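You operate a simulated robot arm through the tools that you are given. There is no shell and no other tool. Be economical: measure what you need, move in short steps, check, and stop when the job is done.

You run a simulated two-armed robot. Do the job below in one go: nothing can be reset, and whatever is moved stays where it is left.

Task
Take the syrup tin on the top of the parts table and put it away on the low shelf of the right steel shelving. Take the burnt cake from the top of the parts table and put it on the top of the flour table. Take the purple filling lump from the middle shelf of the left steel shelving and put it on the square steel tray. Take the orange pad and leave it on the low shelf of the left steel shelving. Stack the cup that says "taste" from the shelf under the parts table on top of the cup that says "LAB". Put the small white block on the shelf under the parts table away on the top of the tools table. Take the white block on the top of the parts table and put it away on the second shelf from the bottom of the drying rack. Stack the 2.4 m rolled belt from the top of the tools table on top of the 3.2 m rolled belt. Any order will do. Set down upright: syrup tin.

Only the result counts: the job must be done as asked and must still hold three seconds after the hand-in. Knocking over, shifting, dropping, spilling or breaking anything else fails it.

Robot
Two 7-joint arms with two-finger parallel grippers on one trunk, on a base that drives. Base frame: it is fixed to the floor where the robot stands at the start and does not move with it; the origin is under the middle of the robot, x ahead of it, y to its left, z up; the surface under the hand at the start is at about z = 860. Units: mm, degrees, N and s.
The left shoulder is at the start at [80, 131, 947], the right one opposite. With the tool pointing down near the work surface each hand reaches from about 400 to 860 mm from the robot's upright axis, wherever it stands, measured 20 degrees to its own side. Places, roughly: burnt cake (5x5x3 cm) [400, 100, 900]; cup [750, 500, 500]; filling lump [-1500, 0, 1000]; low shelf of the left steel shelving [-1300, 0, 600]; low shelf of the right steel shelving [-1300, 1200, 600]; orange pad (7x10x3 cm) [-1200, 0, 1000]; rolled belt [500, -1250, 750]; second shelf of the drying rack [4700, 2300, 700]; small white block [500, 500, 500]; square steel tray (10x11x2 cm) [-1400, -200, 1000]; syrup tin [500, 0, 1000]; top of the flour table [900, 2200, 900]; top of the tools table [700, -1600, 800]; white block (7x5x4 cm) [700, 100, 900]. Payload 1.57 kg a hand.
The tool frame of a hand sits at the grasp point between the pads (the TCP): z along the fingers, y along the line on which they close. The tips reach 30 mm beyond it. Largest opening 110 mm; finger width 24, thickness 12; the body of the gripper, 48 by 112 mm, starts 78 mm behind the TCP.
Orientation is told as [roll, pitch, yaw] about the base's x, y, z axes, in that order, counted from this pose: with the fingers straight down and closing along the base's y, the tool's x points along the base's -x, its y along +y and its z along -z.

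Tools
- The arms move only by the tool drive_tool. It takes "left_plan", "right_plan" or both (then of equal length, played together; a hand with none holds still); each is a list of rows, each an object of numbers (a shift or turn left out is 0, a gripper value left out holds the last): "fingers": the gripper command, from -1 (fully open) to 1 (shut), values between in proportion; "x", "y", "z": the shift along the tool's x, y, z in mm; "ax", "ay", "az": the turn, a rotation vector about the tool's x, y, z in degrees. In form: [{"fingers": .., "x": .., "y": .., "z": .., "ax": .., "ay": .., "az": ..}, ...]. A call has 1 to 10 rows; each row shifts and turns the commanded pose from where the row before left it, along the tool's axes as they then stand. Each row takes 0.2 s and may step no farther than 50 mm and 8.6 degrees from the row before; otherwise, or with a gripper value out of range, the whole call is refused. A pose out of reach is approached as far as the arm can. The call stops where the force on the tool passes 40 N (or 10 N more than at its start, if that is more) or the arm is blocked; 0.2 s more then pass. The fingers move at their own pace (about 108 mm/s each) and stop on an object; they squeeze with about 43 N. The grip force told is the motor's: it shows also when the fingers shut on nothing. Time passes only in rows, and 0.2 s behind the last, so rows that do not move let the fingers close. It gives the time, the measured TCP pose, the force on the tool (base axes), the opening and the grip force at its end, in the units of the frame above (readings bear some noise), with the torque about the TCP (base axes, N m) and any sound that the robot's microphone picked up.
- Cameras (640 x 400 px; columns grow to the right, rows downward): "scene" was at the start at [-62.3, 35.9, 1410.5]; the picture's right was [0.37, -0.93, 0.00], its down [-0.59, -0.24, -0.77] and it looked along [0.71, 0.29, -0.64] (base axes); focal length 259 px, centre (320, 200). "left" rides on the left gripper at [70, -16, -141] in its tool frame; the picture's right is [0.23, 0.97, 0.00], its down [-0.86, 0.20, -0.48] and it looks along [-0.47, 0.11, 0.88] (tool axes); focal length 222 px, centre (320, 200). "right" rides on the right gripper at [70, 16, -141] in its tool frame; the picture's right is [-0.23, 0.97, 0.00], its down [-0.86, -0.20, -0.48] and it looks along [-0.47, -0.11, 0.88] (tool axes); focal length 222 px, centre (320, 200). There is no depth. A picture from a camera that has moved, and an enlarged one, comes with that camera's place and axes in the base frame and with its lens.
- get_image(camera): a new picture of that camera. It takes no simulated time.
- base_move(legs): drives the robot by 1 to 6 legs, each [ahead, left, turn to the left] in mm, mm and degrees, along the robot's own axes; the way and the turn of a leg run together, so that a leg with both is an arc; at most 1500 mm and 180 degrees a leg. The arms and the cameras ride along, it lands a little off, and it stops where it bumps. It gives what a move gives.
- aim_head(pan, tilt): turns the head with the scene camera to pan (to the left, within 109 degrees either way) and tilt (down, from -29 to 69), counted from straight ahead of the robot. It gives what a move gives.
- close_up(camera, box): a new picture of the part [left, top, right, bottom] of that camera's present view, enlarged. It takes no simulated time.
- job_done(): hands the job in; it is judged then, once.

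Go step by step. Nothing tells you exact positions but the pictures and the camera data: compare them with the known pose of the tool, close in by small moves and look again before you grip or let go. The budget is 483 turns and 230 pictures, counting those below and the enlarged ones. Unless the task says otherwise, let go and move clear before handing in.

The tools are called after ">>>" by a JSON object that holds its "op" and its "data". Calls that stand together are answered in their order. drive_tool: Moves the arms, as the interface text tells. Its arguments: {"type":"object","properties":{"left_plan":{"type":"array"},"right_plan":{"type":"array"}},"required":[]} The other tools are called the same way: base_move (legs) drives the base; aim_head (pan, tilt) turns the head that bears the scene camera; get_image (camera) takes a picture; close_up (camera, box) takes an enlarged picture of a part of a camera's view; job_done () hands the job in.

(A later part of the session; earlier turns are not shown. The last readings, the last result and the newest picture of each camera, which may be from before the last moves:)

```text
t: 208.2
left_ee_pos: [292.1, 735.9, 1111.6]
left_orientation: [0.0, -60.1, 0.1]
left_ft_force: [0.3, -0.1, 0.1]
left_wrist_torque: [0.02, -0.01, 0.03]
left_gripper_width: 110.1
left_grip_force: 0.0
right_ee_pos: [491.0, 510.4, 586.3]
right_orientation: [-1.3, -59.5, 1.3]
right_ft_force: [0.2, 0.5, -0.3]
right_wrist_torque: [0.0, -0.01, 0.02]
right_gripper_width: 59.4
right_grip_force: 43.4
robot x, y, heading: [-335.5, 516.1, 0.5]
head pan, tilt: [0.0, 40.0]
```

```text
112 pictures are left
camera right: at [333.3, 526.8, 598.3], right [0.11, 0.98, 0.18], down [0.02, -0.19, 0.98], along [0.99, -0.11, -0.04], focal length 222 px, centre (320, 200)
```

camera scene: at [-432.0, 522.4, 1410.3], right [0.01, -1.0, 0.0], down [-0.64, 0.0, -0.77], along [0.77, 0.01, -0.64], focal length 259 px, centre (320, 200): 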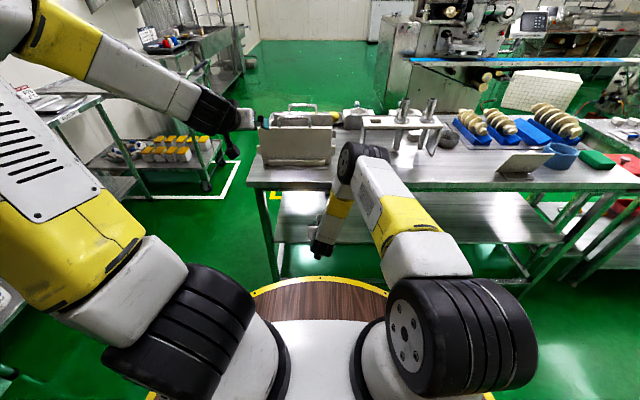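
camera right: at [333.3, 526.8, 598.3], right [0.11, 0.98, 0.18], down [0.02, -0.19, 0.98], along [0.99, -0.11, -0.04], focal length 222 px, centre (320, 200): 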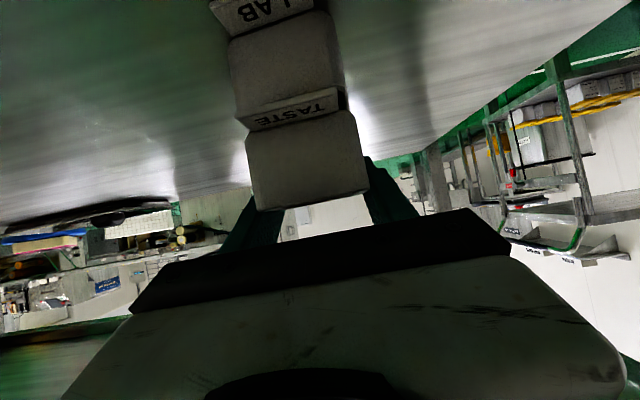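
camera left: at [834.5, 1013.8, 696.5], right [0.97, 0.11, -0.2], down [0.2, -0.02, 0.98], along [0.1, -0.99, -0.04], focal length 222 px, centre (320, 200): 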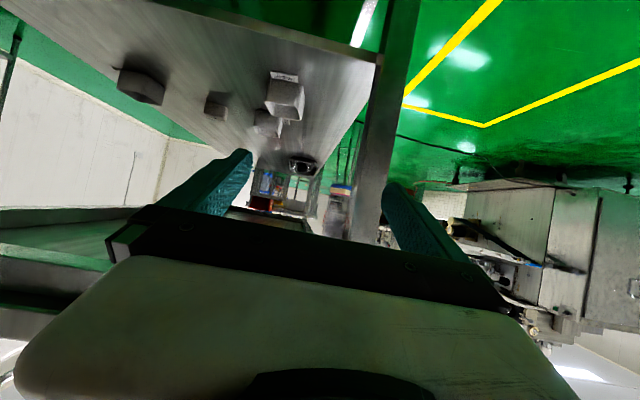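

Front faces and sides line up within a few mm. Lower until contact.

>>> {"op": "drive_tool", "data": {"right_plan": [{"z": 1, "x": 3}, {"z": 1, "x": 2}]}}

>>> {"op": "drive_tool", "data": {"right_plan": [{"z": 0.8, "x": 1.4}, {"z": 0.8, "x": 1.4}]}}

>>> {"op": "drive_tool", "data": {"right_plan": [{"z": 0.8, "x": 1.4}, {"z": 0.8, "x": 1.4}]}}

```text
t: 208.8
left_ee_pos: [291.2, 735.8, 1111.0]
left_orientation: [0.0, -60.1, 0.1]
left_ft_force: [0.2, -0.1, -0.2]
left_wrist_torque: [0.0, 0.03, -0.02]
left_gripper_width: 110.1
left_grip_force: 0.1
right_ee_pos: [491.1, 511.7, 579.8]
right_orientation: [-1.3, -59.5, 1.4]
right_ft_force: [0.2, -0.8, 0.5]
right_wrist_torque: [0.02, -0.01, 0.0]
right_gripper_width: 59.2
right_grip_force: 43.1
robot x, y, heading: [-339.5, 518.9, 0.4]
head pan, tilt: [0.0, 40.0]
```

```text
t: 209.4
left_ee_pos: [291.2, 735.1, 1110.4]
left_orientation: [0.0, -60.1, 0.2]
left_ft_force: [-0.1, 0.0, 0.5]
left_wrist_torque: [0.0, 0.01, 0.02]
left_gripper_width: 110.0
left_grip_force: 0.1
right_ee_pos: [491.1, 511.1, 577.8]
right_orientation: [-1.3, -59.7, 1.2]
right_ft_force: [-2.1, -0.6, 5.2]
right_wrist_torque: [0.16, 0.24, 0.06]
right_gripper_width: 59.1
right_grip_force: 43.6
robot x, y, heading: [-337.8, 515.3, 0.5]
head pan, tilt: [0.0, 40.0]
```

```text
t: 210.0
left_ee_pos: [291.2, 735.3, 1110.8]
left_orientation: [-0.1, -60.1, 0.1]
left_ft_force: [1.0, 0.4, 0.5]
left_wrist_torque: [-0.02, 0.02, 0.03]
left_gripper_width: 109.7
left_grip_force: 0.0
right_ee_pos: [492.0, 511.8, 576.6]
right_orientation: [-1.3, -60.0, 1.2]
right_ft_force: [-3.3, 2.4, 26.7]
right_wrist_torque: [0.54, 0.87, -0.03]
right_gripper_width: 59.4
right_grip_force: 43.3
robot x, y, heading: [-333.9, 518.3, 0.6]
head pan, tilt: [0.0, 40.0]
```

It rests on LAB's rim (contact at TCP z≈577, as expected). I ease off and open the fingers a little.

>>> {"op": "drive_tool", "data": {"right_plan": [{"z": -0.8, "x": -1.4}, {"fingers": -0.2}, {"fingers": -0.2}]}}

>>> {"op": "get_image", "data": {"camera": "right"}}

```text
t: 210.8
left_ee_pos: [292.5, 735.5, 1110.1]
left_orientation: [0.0, -60.1, 0.0]
left_ft_force: [-0.6, 0.8, 0.1]
left_wrist_torque: [0.01, 0.0, 0.0]
left_gripper_width: 109.9
left_grip_force: 0.1
right_ee_pos: [490.4, 512.0, 573.3]
right_orientation: [-1.3, -59.5, 1.3]
right_ft_force: [0.3, -0.7, 0.8]
right_wrist_torque: [0.0, -0.02, -0.02]
right_gripper_width: 65.9
right_grip_force: 0.1
robot x, y, heading: [-333.6, 519.5, 0.4]
head pan, tilt: [0.0, 40.0]
```

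```text
111 pictures are left
camera right: at [331.9, 527.9, 586.3], right [0.11, 0.98, 0.18], down [0.02, -0.19, 0.98], along [0.99, -0.11, -0.04], focal length 222 px, centre (320, 200)
```

right: 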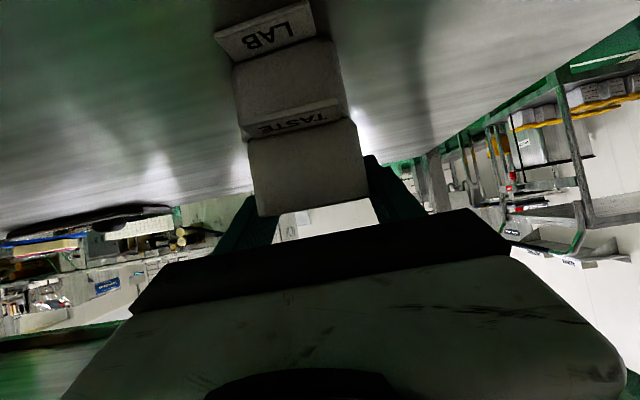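

Stacked. Open fully and retract along the finger axis.

>>> {"op": "drive_tool", "data": {"right_plan": [{"fingers": -0.8}, {"fingers": -0.8}, {"z": -30}, {"z": -40}, {"z": -40, "x": 10}, {"z": -40, "x": 15}]}}

>>> {"op": "get_image", "data": {"camera": "right"}}

```text
t: 212.2
left_ee_pos: [291.4, 734.7, 1110.1]
left_orientation: [-0.1, -60.2, 0.1]
left_ft_force: [-0.2, 0.5, 0.1]
left_wrist_torque: [-0.02, 0.0, 0.01]
left_gripper_width: 110.0
left_grip_force: 0.0
right_ee_pos: [350.2, 509.9, 628.3]
right_orientation: [-1.4, -59.6, 1.3]
right_ft_force: [0.2, -0.8, -0.4]
right_wrist_torque: [-0.01, -0.03, 0.02]
right_gripper_width: 99.0
right_grip_force: 0.1
robot x, y, heading: [-341.9, 520.4, 0.1]
head pan, tilt: [0.0, 40.0]
```

```text
110 pictures are left
camera right: at [194.0, 524.9, 640.9], right [0.11, 0.98, 0.18], down [0.02, -0.19, 0.98], along [0.99, -0.11, -0.04], focal length 222 px, centre (320, 200)
```

right: 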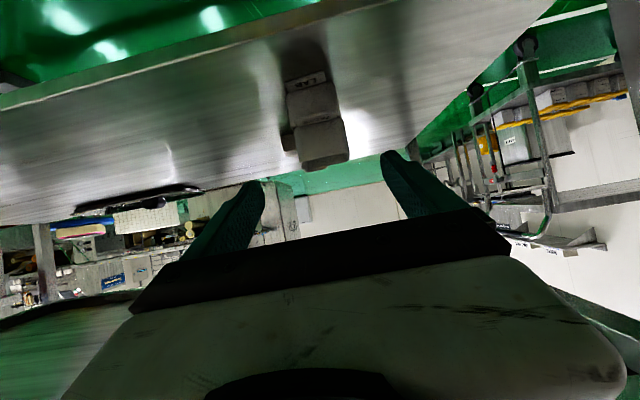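

The cups are stacked fine. For block "C", deep under the table, I need flat fingers with the hand camera on top, so I back out and try turning the hand 180° about its axis.

>>> {"op": "base_move", "data": {"legs": [[-180, 0, 0]]}}

>>> {"op": "drive_tool", "data": {"right_plan": [{"az": 8.6}, {"az": 8.6}, {"az": 8.6}, {"az": 8.6}, {"az": 8.6}, {"az": 8.6}, {"az": 8.6}, {"az": 8.6}, {"az": 8.6}, {"az": 8.6}]}}

```text
t: 213.7
left_ee_pos: [110.8, 734.0, 1110.0]
left_orientation: [0.0, -60.2, -0.1]
left_ft_force: [-0.2, -0.1, -0.3]
left_wrist_torque: [0.02, -0.01, -0.01]
left_gripper_width: 110.2
left_grip_force: 0.0
right_ee_pos: [170.6, 505.6, 629.7]
right_orientation: [-1.4, -59.6, 1.0]
right_ft_force: [-0.9, -0.6, 0.1]
right_wrist_torque: [0.02, 0.02, -0.01]
right_gripper_width: 99.0
right_grip_force: 0.1
robot x, y, heading: [-514.7, 516.6, 0.0]
head pan, tilt: [0.0, 40.0]
```

```text
t: 215.9
left_ee_pos: [111.3, 732.0, 1110.3]
left_orientation: [0.1, -60.1, -0.1]
left_ft_force: [0.2, 1.3, 0.7]
left_wrist_torque: [0.03, 0.03, -0.01]
left_gripper_width: 109.9
left_grip_force: 0.1
right_ee_pos: [283.4, 602.7, 783.2]
right_orientation: [57.0, -4.6, -87.4]
right_ft_force: [-0.6, 0.4, 0.5]
right_wrist_torque: [-0.03, 0.04, -0.01]
right_gripper_width: 99.4
right_grip_force: 0.2
right hand out of reach, approached as far as the arm can: row 2, 3, 4, 5, 6, 7, 8, 9, 10
robot x, y, heading: [-519.6, 518.8, 0.4]
head pan, tilt: [0.0, 40.0]
```

That direction hits a joint limit; I turn back and try the other way.

>>> {"op": "drive_tool", "data": {"right_plan": [{"az": -8.6}, {"az": -8.6}, {"az": -8.6}, {"az": -8.6}, {"az": -8.6}, {"az": -8.6}, {"az": -8.6}, {"az": -8.6}, {"az": -8.6}, {"az": -8.6}]}}

>>> {"op": "drive_tool", "data": {"right_plan": [{"az": -8.6}, {"az": -8.6}, {"az": -8.6}, {"az": -8.6}, {"az": -8.6}, {"az": -8.6}, {"az": -8.6}, {"az": -8.6}, {"az": -8.6}, {"az": -8.6}]}}

```text
t: 218.1
left_ee_pos: [111.5, 732.4, 1111.5]
left_orientation: [0.0, -60.0, -0.1]
left_ft_force: [-0.5, -0.5, -0.2]
left_wrist_torque: [-0.02, 0.0, 0.02]
left_gripper_width: 109.8
left_grip_force: 0.0
right_ee_pos: [282.1, 602.6, 782.7]
right_orientation: [-1.6, -59.6, 1.3]
right_ft_force: [0.0, 0.0, -0.1]
right_wrist_torque: [-0.06, -0.04, 0.02]
right_gripper_width: 98.9
right_grip_force: 0.1
robot x, y, heading: [-518.4, 517.0, 0.1]
head pan, tilt: [0.0, 40.0]
```

```text
t: 220.3
left_ee_pos: [111.9, 731.7, 1110.0]
left_orientation: [0.0, -60.1, -0.1]
left_ft_force: [0.6, 0.1, 0.1]
left_wrist_torque: [-0.02, 0.0, 0.01]
left_gripper_width: 110.1
left_grip_force: 0.1
right_ee_pos: [281.4, 602.7, 782.4]
right_orientation: [-59.6, -2.5, 88.0]
right_ft_force: [-0.5, -0.4, -0.1]
right_wrist_torque: [-0.01, 0.02, -0.01]
right_gripper_width: 98.9
right_grip_force: 0.0
robot x, y, heading: [-517.9, 517.0, 0.2]
head pan, tilt: [0.0, 40.0]
```

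>>> {"op": "drive_tool", "data": {"right_plan": [{"az": -8.6}, {"az": -8.6}, {"az": -8.6}, {"az": -8.6}, {"az": -8.6}, {"az": -8.6}, {"az": -8.6}, {"az": -8.6}, {"az": -8.6}, {"az": -8.6}]}}

>>> {"op": "get_image", "data": {"camera": "scene"}}

```text
t: 222.5
left_ee_pos: [110.8, 732.7, 1111.0]
left_orientation: [0.1, -60.1, -0.1]
left_ft_force: [0.0, 0.6, 0.1]
left_wrist_torque: [0.01, -0.03, 0.0]
left_gripper_width: 109.9
left_grip_force: 0.0
right_ee_pos: [282.4, 602.9, 784.1]
right_orientation: [-11.9, 58.7, 165.7]
right_ft_force: [0.1, 0.1, 0.5]
right_wrist_torque: [0.01, -0.01, 0.01]
right_gripper_width: 99.2
right_grip_force: 0.1
robot x, y, heading: [-518.5, 521.9, -0.1]
head pan, tilt: [0.0, 40.0]
```

```text
109 pictures are left
camera scene: at [-573.7, 521.8, 1410.3], right [0.0, -1.0, 0.0], down [-0.64, 0.0, -0.77], along [0.77, 0.0, -0.64], focal length 259 px, centre (320, 200)
```

scene: 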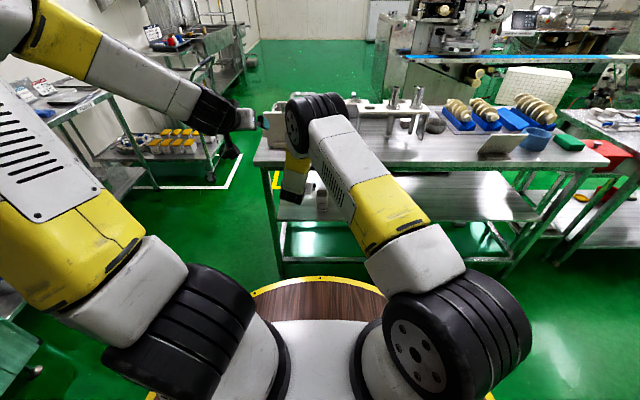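

The hand is flipped. I finish the turn and flatten the fingers to about 10° below level.

>>> {"op": "drive_tool", "data": {"right_plan": [{"az": -8.0}, {"ay": 7}, {"ay": 7}, {"ay": 6}]}}

>>> {"op": "get_image", "data": {"camera": "right"}}

```text
t: 223.5
left_ee_pos: [110.8, 732.6, 1109.0]
left_orientation: [0.1, -60.1, -0.1]
left_ft_force: [0.0, -0.3, -0.1]
left_wrist_torque: [0.0, -0.02, 0.02]
left_gripper_width: 110.0
left_grip_force: 0.0
right_ee_pos: [282.1, 603.3, 783.5]
right_orientation: [3.7, 79.7, -176.4]
right_ft_force: [-0.3, 0.5, -0.8]
right_wrist_torque: [-0.01, 0.0, 0.0]
right_gripper_width: 99.0
right_grip_force: 0.0
robot x, y, heading: [-518.1, 518.1, 0.4]
head pan, tilt: [0.0, 40.0]
```

```text
108 pictures are left
camera right: at [154.9, 588.0, 878.6], right [-0.04, -0.98, -0.21], down [-0.62, 0.19, -0.76], along [0.78, 0.1, -0.62], focal length 222 px, centre (320, 200)
```

right: 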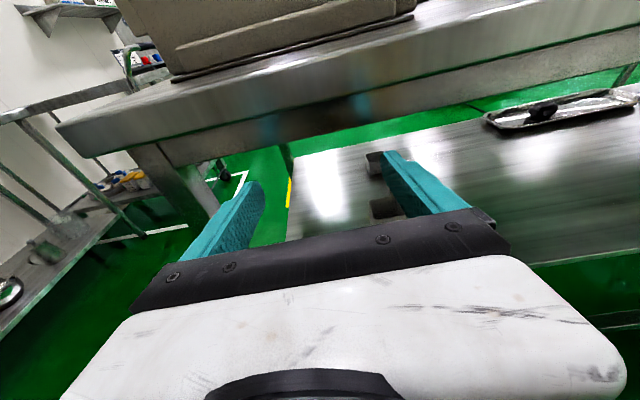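

Now the camera rides on top. I back up a bit, lower the hand to the under-shelf height, then turn the base for a 20° approach from the right of the cup stack.

>>> {"op": "base_move", "data": {"legs": [[-120, 0, 0]]}}

>>> {"op": "drive_tool", "data": {"right_plan": [{"x": -44, "z": 8}, {"x": -44, "z": 8}, {"x": -44, "z": 8}, {"x": -44, "z": 8}, {"x": -44, "z": 8}]}}

```text
t: 224.8
left_ee_pos: [-14.2, 734.6, 1110.1]
left_orientation: [0.0, -60.1, 0.0]
left_ft_force: [-0.4, 0.1, -0.5]
left_wrist_torque: [-0.02, -0.05, -0.02]
left_gripper_width: 110.2
left_grip_force: 0.2
right_ee_pos: [156.2, 603.8, 783.1]
right_orientation: [3.7, 79.7, -176.2]
right_ft_force: [-0.3, 0.4, -0.3]
right_wrist_torque: [0.02, 0.01, -0.03]
right_gripper_width: 99.2
right_grip_force: 0.0
robot x, y, heading: [-642.4, 520.4, 0.2]
head pan, tilt: [0.0, 40.0]
```

```text
t: 226.0
left_ee_pos: [-15.7, 735.1, 1111.2]
left_orientation: [-0.1, -60.1, 0.0]
left_ft_force: [-0.7, 0.2, -0.3]
left_wrist_torque: [-0.04, -0.03, -0.11]
left_gripper_width: 109.8
left_grip_force: 0.0
right_ee_pos: [150.7, 602.9, 557.5]
right_orientation: [4.5, 78.9, -175.3]
right_ft_force: [0.1, 0.2, 0.5]
right_wrist_torque: [0.0, 0.09, -0.13]
right_gripper_width: 99.0
right_grip_force: 0.1
right hand out of reach, approached as far as the arm can: row 5
robot x, y, heading: [-641.4, 518.7, 0.3]
head pan, tilt: [0.0, 40.0]
```

I raise the left hand well clear, move sideways, then turn to 20° and check the view.

>>> {"op": "drive_tool", "data": {"left_plan": [{"z": -22, "x": -38}, {"z": -22, "x": -38}, {"z": -22, "x": -38}, {"z": -30, "x": 0}, {"z": -30, "x": 0}]}}

>>> {"op": "base_move", "data": {"legs": [[0, -616, 0], [0, 0, 19.7], [300, 0, 0]]}}

>>> {"op": "get_image", "data": {"camera": "right"}}

>>> {"op": "get_image", "data": {"camera": "scene"}}

```text
t: 227.2
left_ee_pos: [-68.8, 732.8, 1267.2]
left_orientation: [0.0, -60.1, 0.0]
left_ft_force: [0.2, -0.9, -0.7]
left_wrist_torque: [-0.01, 0.0, 0.03]
left_gripper_width: 110.2
left_grip_force: 0.0
left hand out of reach, approached as far as the arm can: row 3
right_ee_pos: [150.9, 600.6, 557.6]
right_orientation: [4.3, 78.9, -175.5]
right_ft_force: [0.1, 0.0, 0.3]
right_wrist_torque: [-0.02, -0.02, 0.01]
right_gripper_width: 99.1
right_grip_force: 0.1
robot x, y, heading: [-640.3, 520.9, 0.4]
head pan, tilt: [0.0, 40.0]
```

```text
t: 233.3
left_ee_pos: [107.6, 407.8, 1268.5]
left_orientation: [0.0, -60.2, 19.8]
left_ft_force: [1.2, -0.2, 0.6]
left_wrist_torque: [-0.04, -0.01, 0.0]
left_gripper_width: 110.0
left_grip_force: 0.0
right_ee_pos: [360.0, 358.5, 556.7]
right_orientation: [4.2, 78.9, -155.8]
right_ft_force: [-0.1, 0.9, 0.3]
right_wrist_torque: [0.03, -0.01, 0.0]
right_gripper_width: 99.1
right_grip_force: 0.0
robot x, y, heading: [-356.3, 10.1, 19.8]
head pan, tilt: [0.0, 40.0]
```

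```text
107 pictures are left
camera right: at [246.4, 300.7, 652.9], right [0.29, -0.93, -0.21], down [-0.66, -0.04, -0.75], along [0.69, 0.36, -0.63], focal length 222 px, centre (320, 200)
```

right: 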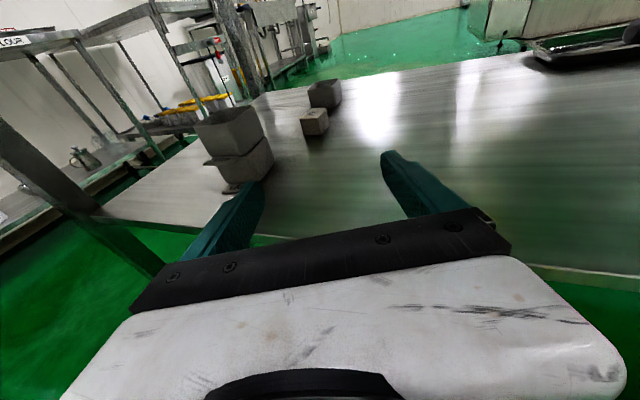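

```text
106 pictures are left
camera scene: at [-412.0, -3.7, 1410.3], right [0.34, -0.94, 0.0], down [-0.6, -0.22, -0.77], along [0.72, 0.26, -0.64], focal length 259 px, centre (320, 200)
```

scene: 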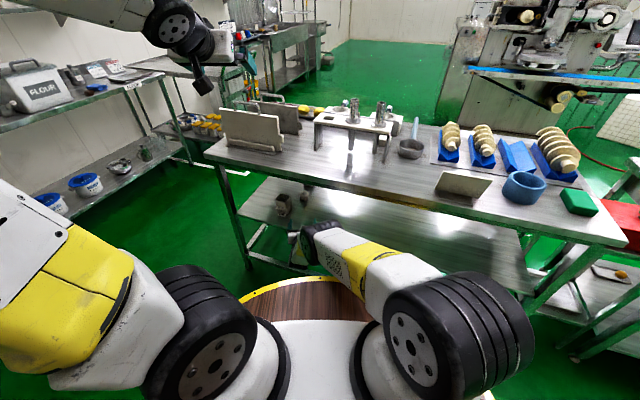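

The view is now excellent, the elbow low. I zoom on block C and the stack.

>>> {"op": "close_up", "data": {"camera": "right", "box": [180, 60, 380, 185]}}

```text
3.20 times, centred on (280, 122) of right
camera zoom: at [246.4, 300.7, 652.9], right [0.29, -0.93, -0.21], down [-0.66, -0.04, -0.75], along [0.69, 0.36, -0.63], focal length 711 px, centre (448, 448)
```

zoom: 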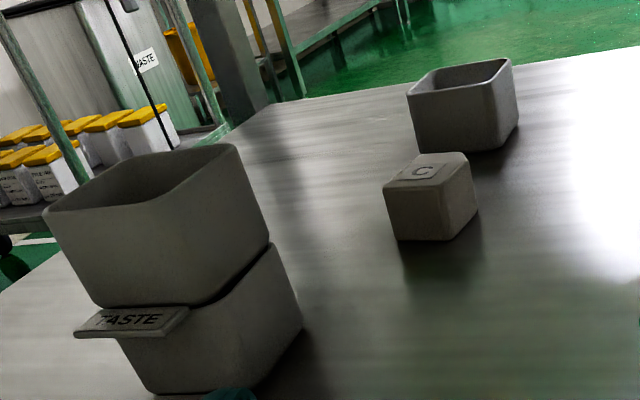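

C is a ~35 mm cube centred near (597, 453). I approach straight along the 20° line, slightly to the right of it so the hand clears the stack.

>>> {"op": "drive_tool", "data": {"right_plan": [{"fingers": -0.64, "x": 6, "y": 5}]}}

>>> {"op": "base_move", "data": {"legs": [[160, 0, 0]]}}

>>> {"op": "get_image", "data": {"camera": "right"}}

>>> {"op": "get_image", "data": {"camera": "scene"}}

```text
t: 233.7
left_ee_pos: [107.6, 409.2, 1267.9]
left_orientation: [0.0, -60.1, 19.8]
left_ft_force: [-0.7, -0.7, 0.5]
left_wrist_torque: [0.0, -0.01, -0.02]
left_gripper_width: 109.8
left_grip_force: 0.0
right_ee_pos: [360.8, 354.0, 563.1]
right_orientation: [4.3, 78.9, -155.7]
right_ft_force: [-0.3, -0.1, -0.3]
right_wrist_torque: [0.01, -0.01, -0.01]
right_gripper_width: 90.3
right_grip_force: 0.0
robot x, y, heading: [-358.5, 10.9, 20.4]
head pan, tilt: [0.0, 40.0]
```

```text
t: 235.2
left_ee_pos: [256.5, 466.6, 1268.7]
left_orientation: [0.1, -60.1, 20.0]
left_ft_force: [0.1, -0.8, 0.6]
left_wrist_torque: [0.01, -0.02, 0.01]
left_gripper_width: 109.7
left_grip_force: 0.1
right_ee_pos: [511.4, 412.3, 563.4]
right_orientation: [4.3, 78.9, -155.4]
right_ft_force: [-0.5, 0.4, -0.9]
right_wrist_torque: [0.02, 0.0, -0.02]
right_gripper_width: 90.2
right_grip_force: 0.2
robot x, y, heading: [-210.2, 62.4, 20.0]
head pan, tilt: [0.0, 40.0]
```

```text
104 pictures are left
camera right: at [399.2, 355.3, 659.6], right [0.3, -0.93, -0.21], down [-0.66, -0.04, -0.75], along [0.69, 0.36, -0.63], focal length 222 px, centre (320, 200)
```

right: 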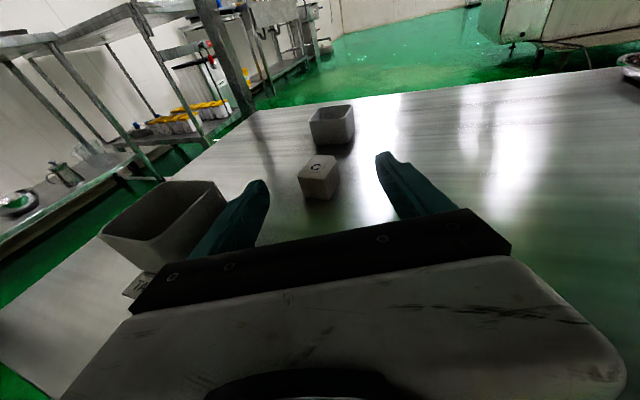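

```text
103 pictures are left
camera scene: at [-259.9, 52.0, 1410.3], right [0.35, -0.94, 0.0], down [-0.6, -0.22, -0.77], along [0.72, 0.27, -0.64], focal length 259 px, centre (320, 200)
```

scene: 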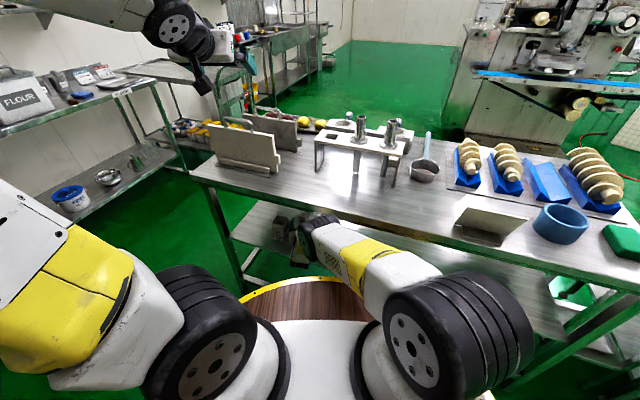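

>>> {"op": "drive_tool", "data": {"right_plan": [{"x": -20, "z": 4}, {"x": -20, "z": 4}]}}

>>> {"op": "base_move", "data": {"legs": [[60, 0, 0]]}}

>>> {"op": "get_image", "data": {"camera": "right"}}

```text
t: 235.8
left_ee_pos: [257.2, 466.1, 1266.9]
left_orientation: [-0.1, -60.2, 20.1]
left_ft_force: [-0.7, 0.0, 1.1]
left_wrist_torque: [0.0, 0.02, 0.02]
left_gripper_width: 109.9
left_grip_force: 0.1
right_ee_pos: [512.9, 412.8, 555.2]
right_orientation: [4.4, 78.8, -155.5]
right_ft_force: [-0.3, -0.5, 0.2]
right_wrist_torque: [0.0, 0.02, 0.0]
right_gripper_width: 90.2
right_grip_force: 0.1
right hand out of reach, approached as far as the arm can: row 1, 2
robot x, y, heading: [-207.3, 67.5, 20.3]
head pan, tilt: [0.0, 40.0]
```

```text
t: 236.7
left_ee_pos: [313.4, 486.6, 1268.9]
left_orientation: [0.0, -60.1, 20.1]
left_ft_force: [-0.4, -0.4, 0.3]
left_wrist_torque: [-0.03, -0.02, -0.06]
left_gripper_width: 110.4
left_grip_force: 0.1
right_ee_pos: [568.9, 435.0, 555.4]
right_orientation: [4.3, 78.9, -155.4]
right_ft_force: [-0.4, -0.6, 0.1]
right_wrist_torque: [0.02, 0.0, -0.02]
right_gripper_width: 89.9
right_grip_force: 0.0
robot x, y, heading: [-150.0, 85.3, 20.5]
head pan, tilt: [0.0, 40.0]
```

```text
102 pictures are left
camera right: at [456.8, 376.5, 652.6], right [0.3, -0.93, -0.21], down [-0.66, -0.04, -0.75], along [0.69, 0.36, -0.63], focal length 222 px, centre (320, 200)
```

right: 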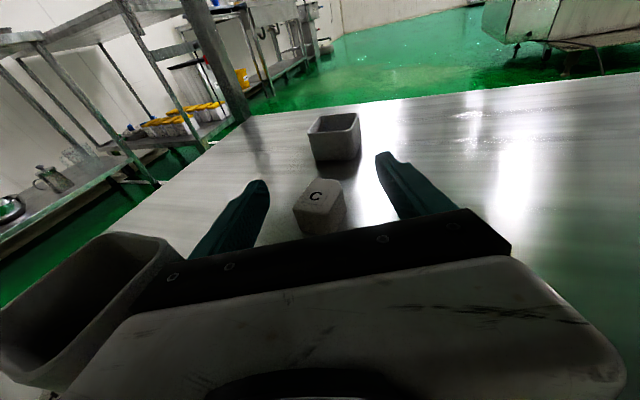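

Lowering is limited by the wrist; I pitch the hand somewhat more downward, then lower.

>>> {"op": "drive_tool", "data": {"right_plan": [{"ay": -7}, {"ay": -7}, {"x": -14, "z": 6}]}}

>>> {"op": "get_image", "data": {"camera": "right"}}

>>> {"op": "get_image", "data": {"camera": "scene"}}

```text
t: 237.5
left_ee_pos: [308.8, 486.8, 1269.0]
left_orientation: [0.0, -60.2, 20.1]
left_ft_force: [-0.8, 0.4, 0.2]
left_wrist_torque: [0.02, 0.0, 0.0]
left_gripper_width: 109.8
left_grip_force: 0.2
right_ee_pos: [567.5, 435.4, 542.4]
right_orientation: [2.0, 65.1, -157.7]
right_ft_force: [-0.5, -1.2, -0.2]
right_wrist_torque: [-0.02, 0.01, -0.03]
right_gripper_width: 90.4
right_grip_force: 0.1
robot x, y, heading: [-150.2, 86.8, 20.2]
head pan, tilt: [0.0, 40.0]
```

```text
101 pictures are left
camera right: at [479.3, 386.6, 666.0], right [0.25, -0.95, -0.19], down [-0.81, -0.1, -0.58], along [0.53, 0.3, -0.79], focal length 222 px, centre (320, 200)
```

right: 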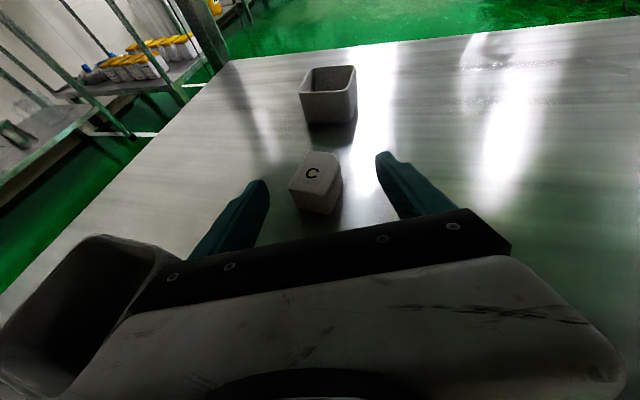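

```text
100 pictures are left
camera scene: at [-207.1, 72.0, 1410.1], right [0.35, -0.94, 0.0], down [-0.6, -0.22, -0.77], along [0.72, 0.27, -0.64], focal length 259 px, centre (320, 200)
```

scene: 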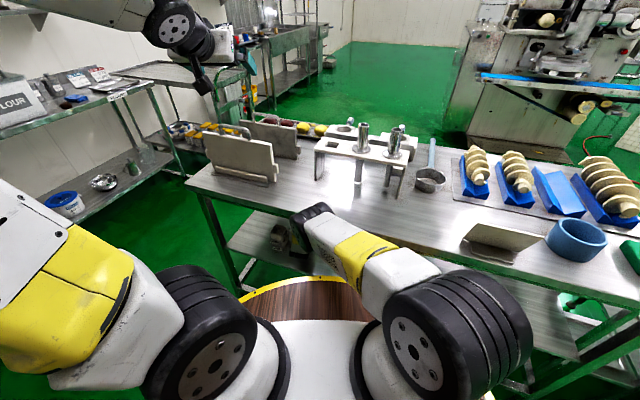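

The elbow has just touched the table lip (the trunk shifted slightly). I undo that, back off, and try with a longer reach.

>>> {"op": "drive_tool", "data": {"right_plan": [{"x": 14, "z": -6}, {"ay": 7}, {"ay": 7}]}}

>>> {"op": "base_move", "data": {"legs": [[-100, 0, 0]]}}

>>> {"op": "drive_tool", "data": {"right_plan": [{"z": 20}, {"z": 20}, {"z": 20}, {"z": 20}]}}

>>> {"op": "get_image", "data": {"camera": "scene"}}

```text
t: 238.3
left_ee_pos: [313.9, 487.9, 1267.6]
left_orientation: [0.0, -60.1, 20.1]
left_ft_force: [-0.8, 0.5, -0.6]
left_wrist_torque: [0.0, -0.03, -0.04]
left_gripper_width: 110.1
left_grip_force: 0.0
right_ee_pos: [573.1, 434.7, 558.2]
right_orientation: [4.4, 79.2, -155.3]
right_ft_force: [-1.0, 0.0, -0.7]
right_wrist_torque: [-0.01, 0.02, -0.03]
right_gripper_width: 90.1
right_grip_force: 0.0
robot x, y, heading: [-148.6, 88.6, 20.5]
head pan, tilt: [0.0, 40.0]
```

```text
t: 239.5
left_ee_pos: [216.1, 453.4, 1268.0]
left_orientation: [0.0, -60.1, 20.2]
left_ft_force: [-1.1, 0.2, -0.2]
left_wrist_torque: [0.01, 0.03, -0.01]
left_gripper_width: 110.1
left_grip_force: 0.1
right_ee_pos: [473.0, 399.1, 555.5]
right_orientation: [4.3, 78.9, -155.4]
right_ft_force: [-0.1, -0.3, 0.3]
right_wrist_torque: [-0.01, -0.03, 0.01]
right_gripper_width: 90.1
right_grip_force: 0.0
robot x, y, heading: [-245.2, 51.4, 20.2]
head pan, tilt: [0.0, 40.0]
```

```text
t: 240.5
left_ee_pos: [215.1, 452.5, 1268.0]
left_orientation: [0.0, -60.2, 20.2]
left_ft_force: [-0.1, 0.0, -0.3]
left_wrist_torque: [0.0, 0.0, -0.01]
left_gripper_width: 110.3
left_grip_force: 0.0
right_ee_pos: [492.8, 388.4, 557.8]
right_orientation: [4.2, 78.8, -155.4]
right_ft_force: [-0.2, 0.3, -0.2]
right_wrist_torque: [0.01, -0.03, -0.02]
right_gripper_width: 90.2
right_grip_force: 0.1
right hand out of reach, approached as far as the arm can: row 1, 2, 3, 4
robot x, y, heading: [-243.8, 53.3, 20.4]
head pan, tilt: [0.0, 40.0]
```

```text
99 pictures are left
camera scene: at [-300.2, 36.8, 1410.3], right [0.35, -0.94, 0.0], down [-0.6, -0.22, -0.77], along [0.72, 0.27, -0.64], focal length 259 px, centre (320, 200)
```

scene: 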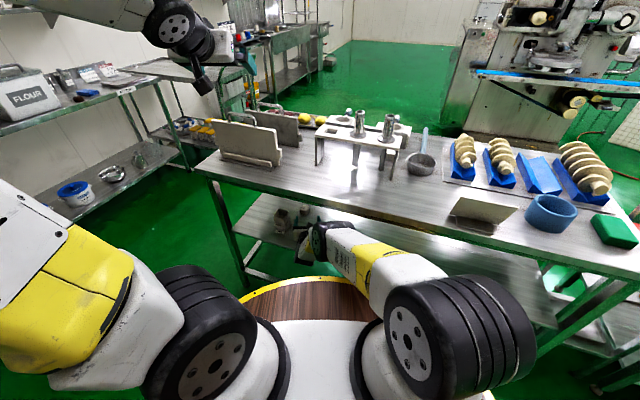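

The reach is limited because the hand is across the body. I back out, shift the base left and the hand right, so the arm is in line with its shoulder.

>>> {"op": "base_move", "data": {"legs": [[-170, 0, -0.3]]}}

>>> {"op": "drive_tool", "data": {"right_plan": [{"y": 40}, {"y": 40}, {"y": 40}, {"y": 40}, {"y": 30}]}}

>>> {"op": "base_move", "data": {"legs": [[0, 190, 0]]}}

>>> {"op": "get_image", "data": {"camera": "right"}}

```text
t: 242.0
left_ee_pos: [55.8, 390.6, 1267.7]
left_orientation: [0.0, -60.1, 19.8]
left_ft_force: [-0.8, -0.1, -0.5]
left_wrist_torque: [0.05, 0.04, 0.05]
left_gripper_width: 110.2
left_grip_force: 0.1
right_ee_pos: [333.8, 327.4, 559.3]
right_orientation: [4.2, 78.9, -155.6]
right_ft_force: [-1.0, -0.6, -0.3]
right_wrist_torque: [0.0, 0.01, 0.0]
right_gripper_width: 90.2
right_grip_force: 0.1
robot x, y, heading: [-407.5, -9.4, 20.1]
head pan, tilt: [0.0, 40.0]
```

```text
t: 243.2
left_ee_pos: [55.8, 391.0, 1268.5]
left_orientation: [0.0, -60.0, 20.0]
left_ft_force: [-1.0, -0.3, -0.7]
left_wrist_torque: [0.0, -0.02, -0.04]
left_gripper_width: 109.8
left_grip_force: 0.2
right_ee_pos: [399.7, 147.9, 564.9]
right_orientation: [4.0, 78.8, -155.7]
right_ft_force: [-0.5, 0.8, 1.6]
right_wrist_torque: [-0.01, 0.04, -0.02]
right_gripper_width: 90.1
right_grip_force: 0.0
robot x, y, heading: [-408.6, -8.1, 20.4]
head pan, tilt: [0.0, 40.0]
```

```text
t: 244.7
left_ee_pos: [-16.4, 576.9, 1268.7]
left_orientation: [0.0, -60.1, 20.5]
left_ft_force: [-0.6, 1.0, -0.1]
left_wrist_torque: [0.02, 0.01, -0.04]
left_gripper_width: 110.2
left_grip_force: 0.0
right_ee_pos: [330.7, 337.3, 565.8]
right_orientation: [4.2, 78.9, -155.0]
right_ft_force: [-0.1, 1.0, -0.1]
right_wrist_torque: [-0.02, -0.01, 0.01]
right_gripper_width: 90.2
right_grip_force: 0.1
robot x, y, heading: [-475.4, 171.2, 21.0]
head pan, tilt: [0.0, 40.0]
```

```text
98 pictures are left
camera right: at [218.6, 279.0, 662.0], right [0.31, -0.93, -0.21], down [-0.66, -0.05, -0.75], along [0.69, 0.37, -0.63], focal length 222 px, centre (320, 200)
```

right: 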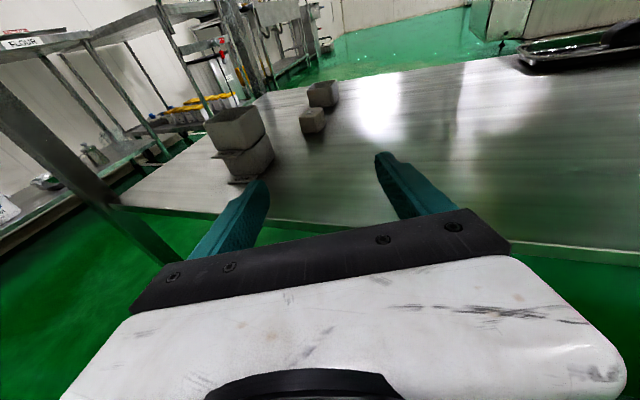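

>>> {"op": "drive_tool", "data": {"right_plan": [{"x": -20, "z": 4}, {"x": -20, "z": 4}]}}

```text
t: 245.3
left_ee_pos: [-14.9, 577.0, 1268.9]
left_orientation: [0.0, -60.2, 20.5]
left_ft_force: [-1.0, -0.9, -0.8]
left_wrist_torque: [-0.02, 0.0, 0.02]
left_gripper_width: 109.9
left_grip_force: 0.1
right_ee_pos: [331.4, 333.1, 530.0]
right_orientation: [4.3, 78.8, -155.0]
right_ft_force: [0.1, 0.2, 0.0]
right_wrist_torque: [-0.02, 0.01, 0.0]
right_gripper_width: 90.2
right_grip_force: 0.1
right hand out of reach, approached as far as the arm can: row 2
robot x, y, heading: [-473.4, 171.7, 20.8]
head pan, tilt: [0.0, 40.0]
```

At z≈530 and in line. I drive forward along the approach line.

>>> {"op": "drive_tool", "data": {"right_plan": [{"y": -5}]}}

>>> {"op": "base_move", "data": {"legs": [[215, 0, 0]]}}

>>> {"op": "get_image", "data": {"camera": "right"}}

>>> {"op": "get_image", "data": {"camera": "scene"}}

```text
t: 245.7
left_ee_pos: [-14.8, 577.0, 1269.7]
left_orientation: [-0.1, -60.1, 20.4]
left_ft_force: [0.1, -0.3, 0.1]
left_wrist_torque: [0.01, -0.01, 0.02]
left_gripper_width: 109.8
left_grip_force: 0.0
right_ee_pos: [329.3, 338.7, 529.5]
right_orientation: [4.4, 78.8, -154.8]
right_ft_force: [-0.1, -0.5, 0.6]
right_wrist_torque: [-0.01, -0.01, 0.0]
right_gripper_width: 90.1
right_grip_force: 0.1
robot x, y, heading: [-477.3, 172.7, 20.7]
head pan, tilt: [0.0, 40.0]
```

```text
t: 247.4
left_ee_pos: [185.3, 655.7, 1268.7]
left_orientation: [0.0, -60.1, 20.7]
left_ft_force: [0.4, -0.4, -0.3]
left_wrist_torque: [-0.02, -0.01, 0.0]
left_gripper_width: 110.1
left_grip_force: 0.0
right_ee_pos: [531.2, 418.5, 530.3]
right_orientation: [4.3, 78.8, -154.9]
right_ft_force: [0.5, -0.6, 0.4]
right_wrist_torque: [0.01, -0.01, 0.01]
right_gripper_width: 90.4
right_grip_force: 0.0
robot x, y, heading: [-274.9, 249.7, 21.1]
head pan, tilt: [0.0, 40.0]
```

```text
97 pictures are left
camera right: at [419.7, 360.7, 626.2], right [0.31, -0.93, -0.21], down [-0.66, -0.05, -0.75], along [0.68, 0.37, -0.63], focal length 222 px, centre (320, 200)
```

right: 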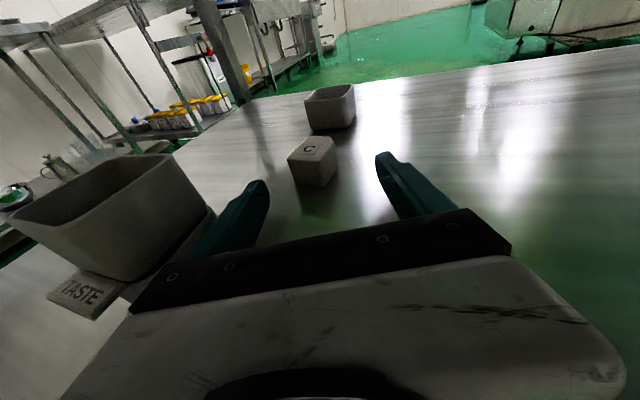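

```text
96 pictures are left
camera scene: at [-326.6, 235.5, 1410.3], right [0.36, -0.93, 0.0], down [-0.6, -0.23, -0.77], along [0.71, 0.27, -0.64], focal length 259 px, centre (320, 200)
```

scene: 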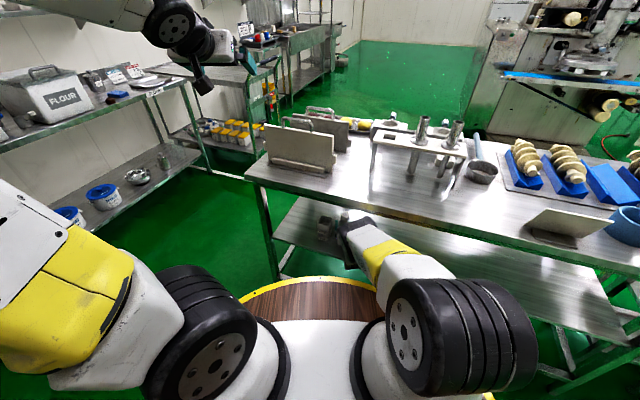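

>>> {"op": "base_move", "data": {"legs": [[68, 0, 0]]}}

>>> {"op": "get_image", "data": {"camera": "right"}}

```text
t: 248.4
left_ee_pos: [248.0, 681.0, 1269.3]
left_orientation: [0.0, -60.2, 20.7]
left_ft_force: [0.4, 0.1, -0.4]
left_wrist_torque: [-0.04, 0.0, 0.03]
left_gripper_width: 109.9
left_grip_force: 0.1
right_ee_pos: [593.1, 444.5, 528.7]
right_orientation: [4.3, 78.7, -154.7]
right_ft_force: [0.5, 1.1, 0.3]
right_wrist_torque: [0.0, -0.01, -0.01]
right_gripper_width: 90.2
right_grip_force: 0.1
robot x, y, heading: [-211.2, 273.5, 21.1]
head pan, tilt: [0.0, 40.0]
```

```text
95 pictures are left
camera right: at [482.3, 384.9, 626.2], right [0.31, -0.93, -0.21], down [-0.66, -0.05, -0.75], along [0.68, 0.37, -0.63], focal length 222 px, centre (320, 200)
```

right: 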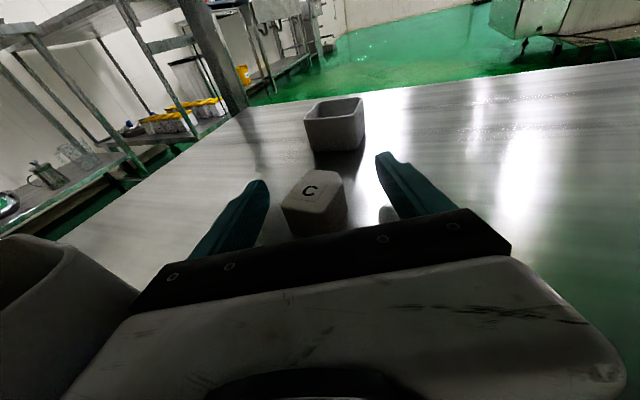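

>>> {"op": "drive_tool", "data": {"right_plan": [{"fingers": -0.2}, {"fingers": 0.0}, {"fingers": 0.2}, {"fingers": 1}, {"fingers": 1}]}}

>>> {"op": "get_image", "data": {"camera": "right"}}

```text
t: 249.6
left_ee_pos: [248.1, 680.5, 1267.9]
left_orientation: [0.0, -60.0, 20.7]
left_ft_force: [-0.3, -0.3, 0.0]
left_wrist_torque: [0.0, 0.0, -0.02]
left_gripper_width: 110.0
left_grip_force: 0.0
right_ee_pos: [594.0, 443.9, 529.5]
right_orientation: [4.2, 78.9, -154.9]
right_ft_force: [1.0, 0.6, 0.1]
right_wrist_torque: [0.03, 0.0, 0.03]
right_gripper_width: 45.2
right_grip_force: 43.5
robot x, y, heading: [-212.9, 277.3, 21.1]
head pan, tilt: [0.0, 40.0]
```

```text
94 pictures are left
camera right: at [482.4, 385.0, 626.3], right [0.31, -0.93, -0.21], down [-0.66, -0.05, -0.75], along [0.68, 0.37, -0.63], focal length 222 px, centre (320, 200)
```

right: 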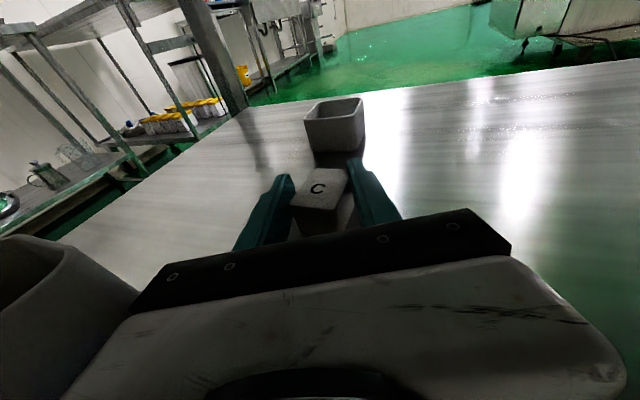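

Pinched on its diagonal (45 mm). I try a small lift to see whether it holds.

>>> {"op": "drive_tool", "data": {"right_plan": [{"x": 4}, {"x": 4}, {"x": 4}]}}

>>> {"op": "get_image", "data": {"camera": "right"}}

```text
t: 250.4
left_ee_pos: [248.3, 680.7, 1268.2]
left_orientation: [0.0, -60.0, 20.8]
left_ft_force: [-0.4, -0.1, 0.3]
left_wrist_torque: [-0.02, -0.03, -0.05]
left_gripper_width: 109.9
left_grip_force: 0.0
right_ee_pos: [595.5, 444.9, 540.9]
right_orientation: [4.3, 78.7, -154.8]
right_ft_force: [-0.6, 0.2, -1.0]
right_wrist_torque: [0.01, -0.01, 0.0]
right_gripper_width: 45.2
right_grip_force: 42.8
robot x, y, heading: [-206.1, 272.3, 20.8]
head pan, tilt: [0.0, 40.0]
```

```text
93 pictures are left
camera right: at [484.0, 385.6, 637.6], right [0.31, -0.93, -0.21], down [-0.66, -0.05, -0.75], along [0.68, 0.37, -0.63], focal length 222 px, centre (320, 200)
```

right: 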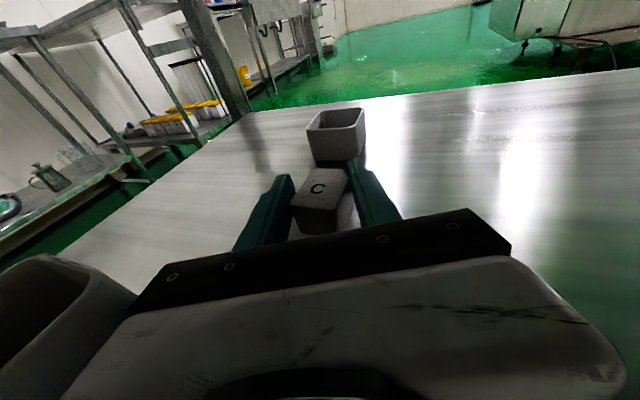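

It holds firmly. I back straight out along the same line.

>>> {"op": "base_move", "data": {"legs": [[-400, 0, 0]]}}

>>> {"op": "get_image", "data": {"camera": "right"}}

```text
t: 252.9
left_ee_pos: [-120.1, 537.4, 1268.9]
left_orientation: [-0.1, -60.1, 20.6]
left_ft_force: [-0.4, 0.4, 0.3]
left_wrist_torque: [0.02, 0.01, 0.0]
left_gripper_width: 109.9
left_grip_force: 0.0
right_ee_pos: [227.1, 301.1, 541.0]
right_orientation: [4.3, 78.8, -155.0]
right_ft_force: [-0.3, 0.5, -1.4]
right_wrist_torque: [0.01, 0.0, -0.01]
right_gripper_width: 44.8
right_grip_force: 43.1
robot x, y, heading: [-579.5, 132.9, 20.9]
head pan, tilt: [0.0, 40.0]
```

```text
92 pictures are left
camera right: at [115.0, 242.2, 637.7], right [0.31, -0.93, -0.21], down [-0.66, -0.05, -0.75], along [0.69, 0.37, -0.63], focal length 222 px, centre (320, 200)
```

right: 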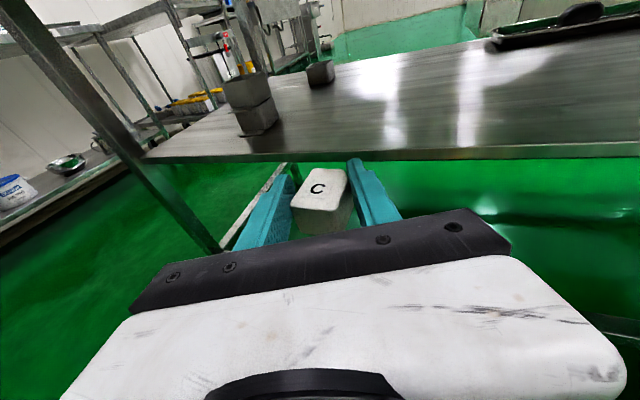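

I raise the hand to carrying height and head for the tools table.

>>> {"op": "drive_tool", "data": {"right_plan": [{"x": 45, "z": -9}, {"x": 45, "z": -9}, {"x": 45, "z": -9}, {"x": 45, "z": -9}, {"x": 45, "z": -9}, {"x": 45, "z": -9}, {"x": 45, "z": -9}, {"x": 45, "z": -9}, {"x": 45, "z": -9}, {"x": 45, "z": -9}]}}

>>> {"op": "base_move", "data": {"legs": [[0, 0, -21], [0, -1250, 0]]}}

>>> {"op": "aim_head", "data": {"pan": -15, "tilt": 30}}

>>> {"op": "get_image", "data": {"camera": "scene"}}

>>> {"op": "get_image", "data": {"camera": "right"}}

```text
t: 255.1
left_ee_pos: [-120.4, 538.1, 1267.9]
left_orientation: [0.0, -60.0, 20.6]
left_ft_force: [-0.1, 0.0, 0.7]
left_wrist_torque: [0.02, 0.02, 0.01]
left_gripper_width: 109.8
left_grip_force: 0.0
right_ee_pos: [220.5, 305.1, 827.4]
right_orientation: [4.3, 78.9, -154.8]
right_ft_force: [0.0, 0.9, -0.3]
right_wrist_torque: [0.03, 0.03, 0.0]
right_gripper_width: 44.6
right_grip_force: 43.0
right hand out of reach, approached as far as the arm can: row 7, 8, 9, 10
robot x, y, heading: [-580.2, 132.4, 20.9]
head pan, tilt: [0.0, 40.0]
```

```text
t: 262.6
left_ee_pos: [-13.8, -943.6, 1269.0]
left_orientation: [-0.1, -60.2, -1.1]
left_ft_force: [-0.3, -0.3, -0.2]
left_wrist_torque: [0.0, -0.01, 0.0]
left_gripper_width: 110.1
left_grip_force: 0.1
right_ee_pos: [218.5, -1285.3, 827.6]
right_orientation: [4.3, 79.0, -176.7]
right_ft_force: [0.7, 0.2, 0.2]
right_wrist_torque: [0.01, 0.01, 0.0]
right_gripper_width: 35.2
right_grip_force: 42.6
robot x, y, heading: [-591.6, -1150.9, -0.7]
head pan, tilt: [0.0, 40.0]
```

```text
t: 263.4
left_ee_pos: [-14.4, -943.3, 1270.4]
left_orientation: [0.0, -60.1, -1.1]
left_ft_force: [0.2, 0.4, 0.3]
left_wrist_torque: [-0.01, 0.0, 0.03]
left_gripper_width: 110.1
left_grip_force: 0.1
right_ee_pos: [218.1, -1285.9, 826.8]
right_orientation: [4.4, 78.9, -176.6]
right_ft_force: [-0.7, -0.3, -0.4]
right_wrist_torque: [0.01, 0.02, -0.04]
right_gripper_width: 35.3
right_grip_force: 41.9
robot x, y, heading: [-587.7, -1147.8, -0.6]
head pan, tilt: [-15.0, 30.0]
```

```text
91 pictures are left
camera scene: at [-644.8, -1166.9, 1425.6], right [-0.27, -0.96, 0.0], down [-0.48, 0.14, -0.87], along [0.83, -0.24, -0.5], focal length 259 px, centre (320, 200)
```

scene: 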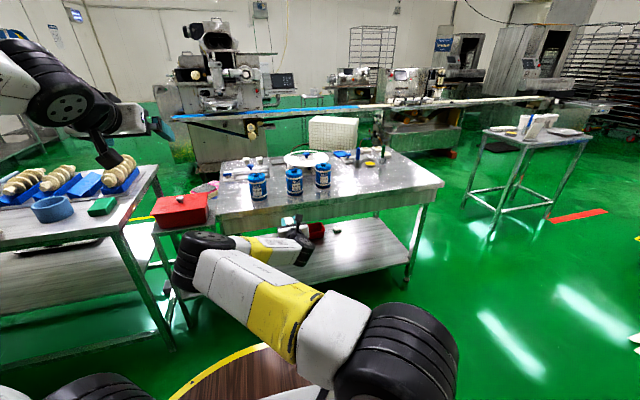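

```text
90 pictures are left
camera right: at [91.7, -1299.3, 924.1], right [-0.06, -0.98, -0.21], down [-0.63, 0.2, -0.75], along [0.77, 0.09, -0.63], focal length 222 px, centre (320, 200)
```

right: 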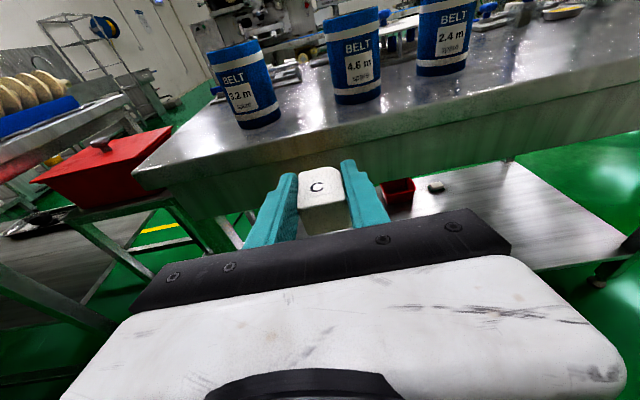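

The block settled aligned in the grip (35 mm). The belts are at about (505,-1182) 3.2 m, (506,-1364) 4.6 m, (542,-1533) 2.4 m; table top ≈790. I raise the hand a bit by pulling in, and go to a free spot further right.

>>> {"op": "drive_tool", "data": {"right_plan": [{"z": -40, "x": 10}, {"z": -40, "x": 20}, {"z": -20, "x": 30}, {"x": 30}]}}

>>> {"op": "base_move", "data": {"legs": [[0, -480, 0.7]]}}

>>> {"op": "get_image", "data": {"camera": "right"}}

>>> {"op": "get_image", "data": {"camera": "scene"}}

```text
t: 264.4
left_ee_pos: [-13.2, -942.6, 1267.2]
left_orientation: [-0.1, -60.1, -1.2]
left_ft_force: [-0.5, -0.9, -0.1]
left_wrist_torque: [0.03, -0.02, -0.02]
left_gripper_width: 110.0
left_grip_force: 0.1
right_ee_pos: [179.7, -1283.9, 844.8]
right_orientation: [4.4, 79.0, -176.6]
right_ft_force: [0.2, 0.0, -0.4]
right_wrist_torque: [-0.03, 0.03, -0.02]
right_gripper_width: 34.9
right_grip_force: 42.1
right hand out of reach, approached as far as the arm can: row 2, 3, 4
robot x, y, heading: [-593.2, -1147.9, -0.7]
head pan, tilt: [-15.0, 30.0]
```

```text
t: 267.2
left_ee_pos: [-19.6, -1400.2, 1268.1]
left_orientation: [0.0, -60.1, 0.4]
left_ft_force: [-0.3, -0.6, -0.2]
left_wrist_torque: [0.01, 0.0, 0.0]
left_gripper_width: 110.3
left_grip_force: 0.0
right_ee_pos: [181.8, -1735.2, 845.8]
right_orientation: [4.4, 78.9, -175.0]
right_ft_force: [-0.4, -0.3, -0.7]
right_wrist_torque: [0.01, -0.02, -0.01]
right_gripper_width: 35.4
right_grip_force: 42.6
robot x, y, heading: [-590.0, -1615.7, 0.6]
head pan, tilt: [-15.0, 30.0]
```

```text
89 pictures are left
camera right: at [56.3, -1751.5, 941.5], right [-0.03, -0.98, -0.21], down [-0.64, 0.18, -0.75], along [0.77, 0.11, -0.63], focal length 222 px, centre (320, 200)
```

right: 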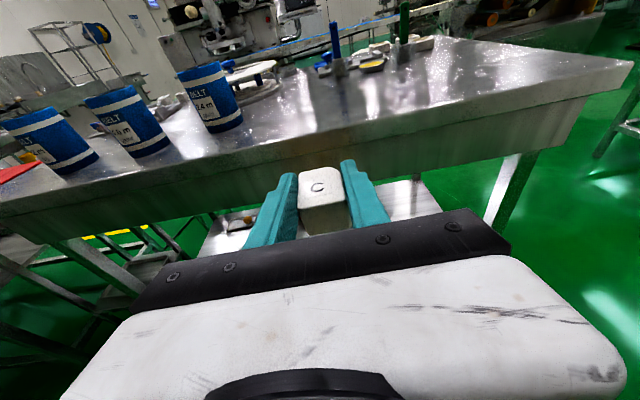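

```text
88 pictures are left
camera scene: at [-644.8, -1639.4, 1425.6], right [-0.25, -0.97, 0.0], down [-0.48, 0.12, -0.87], along [0.84, -0.21, -0.5], focal length 259 px, centre (320, 200)
```

scene: 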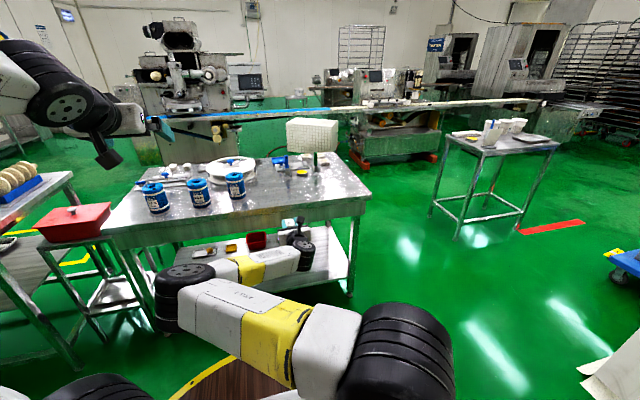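

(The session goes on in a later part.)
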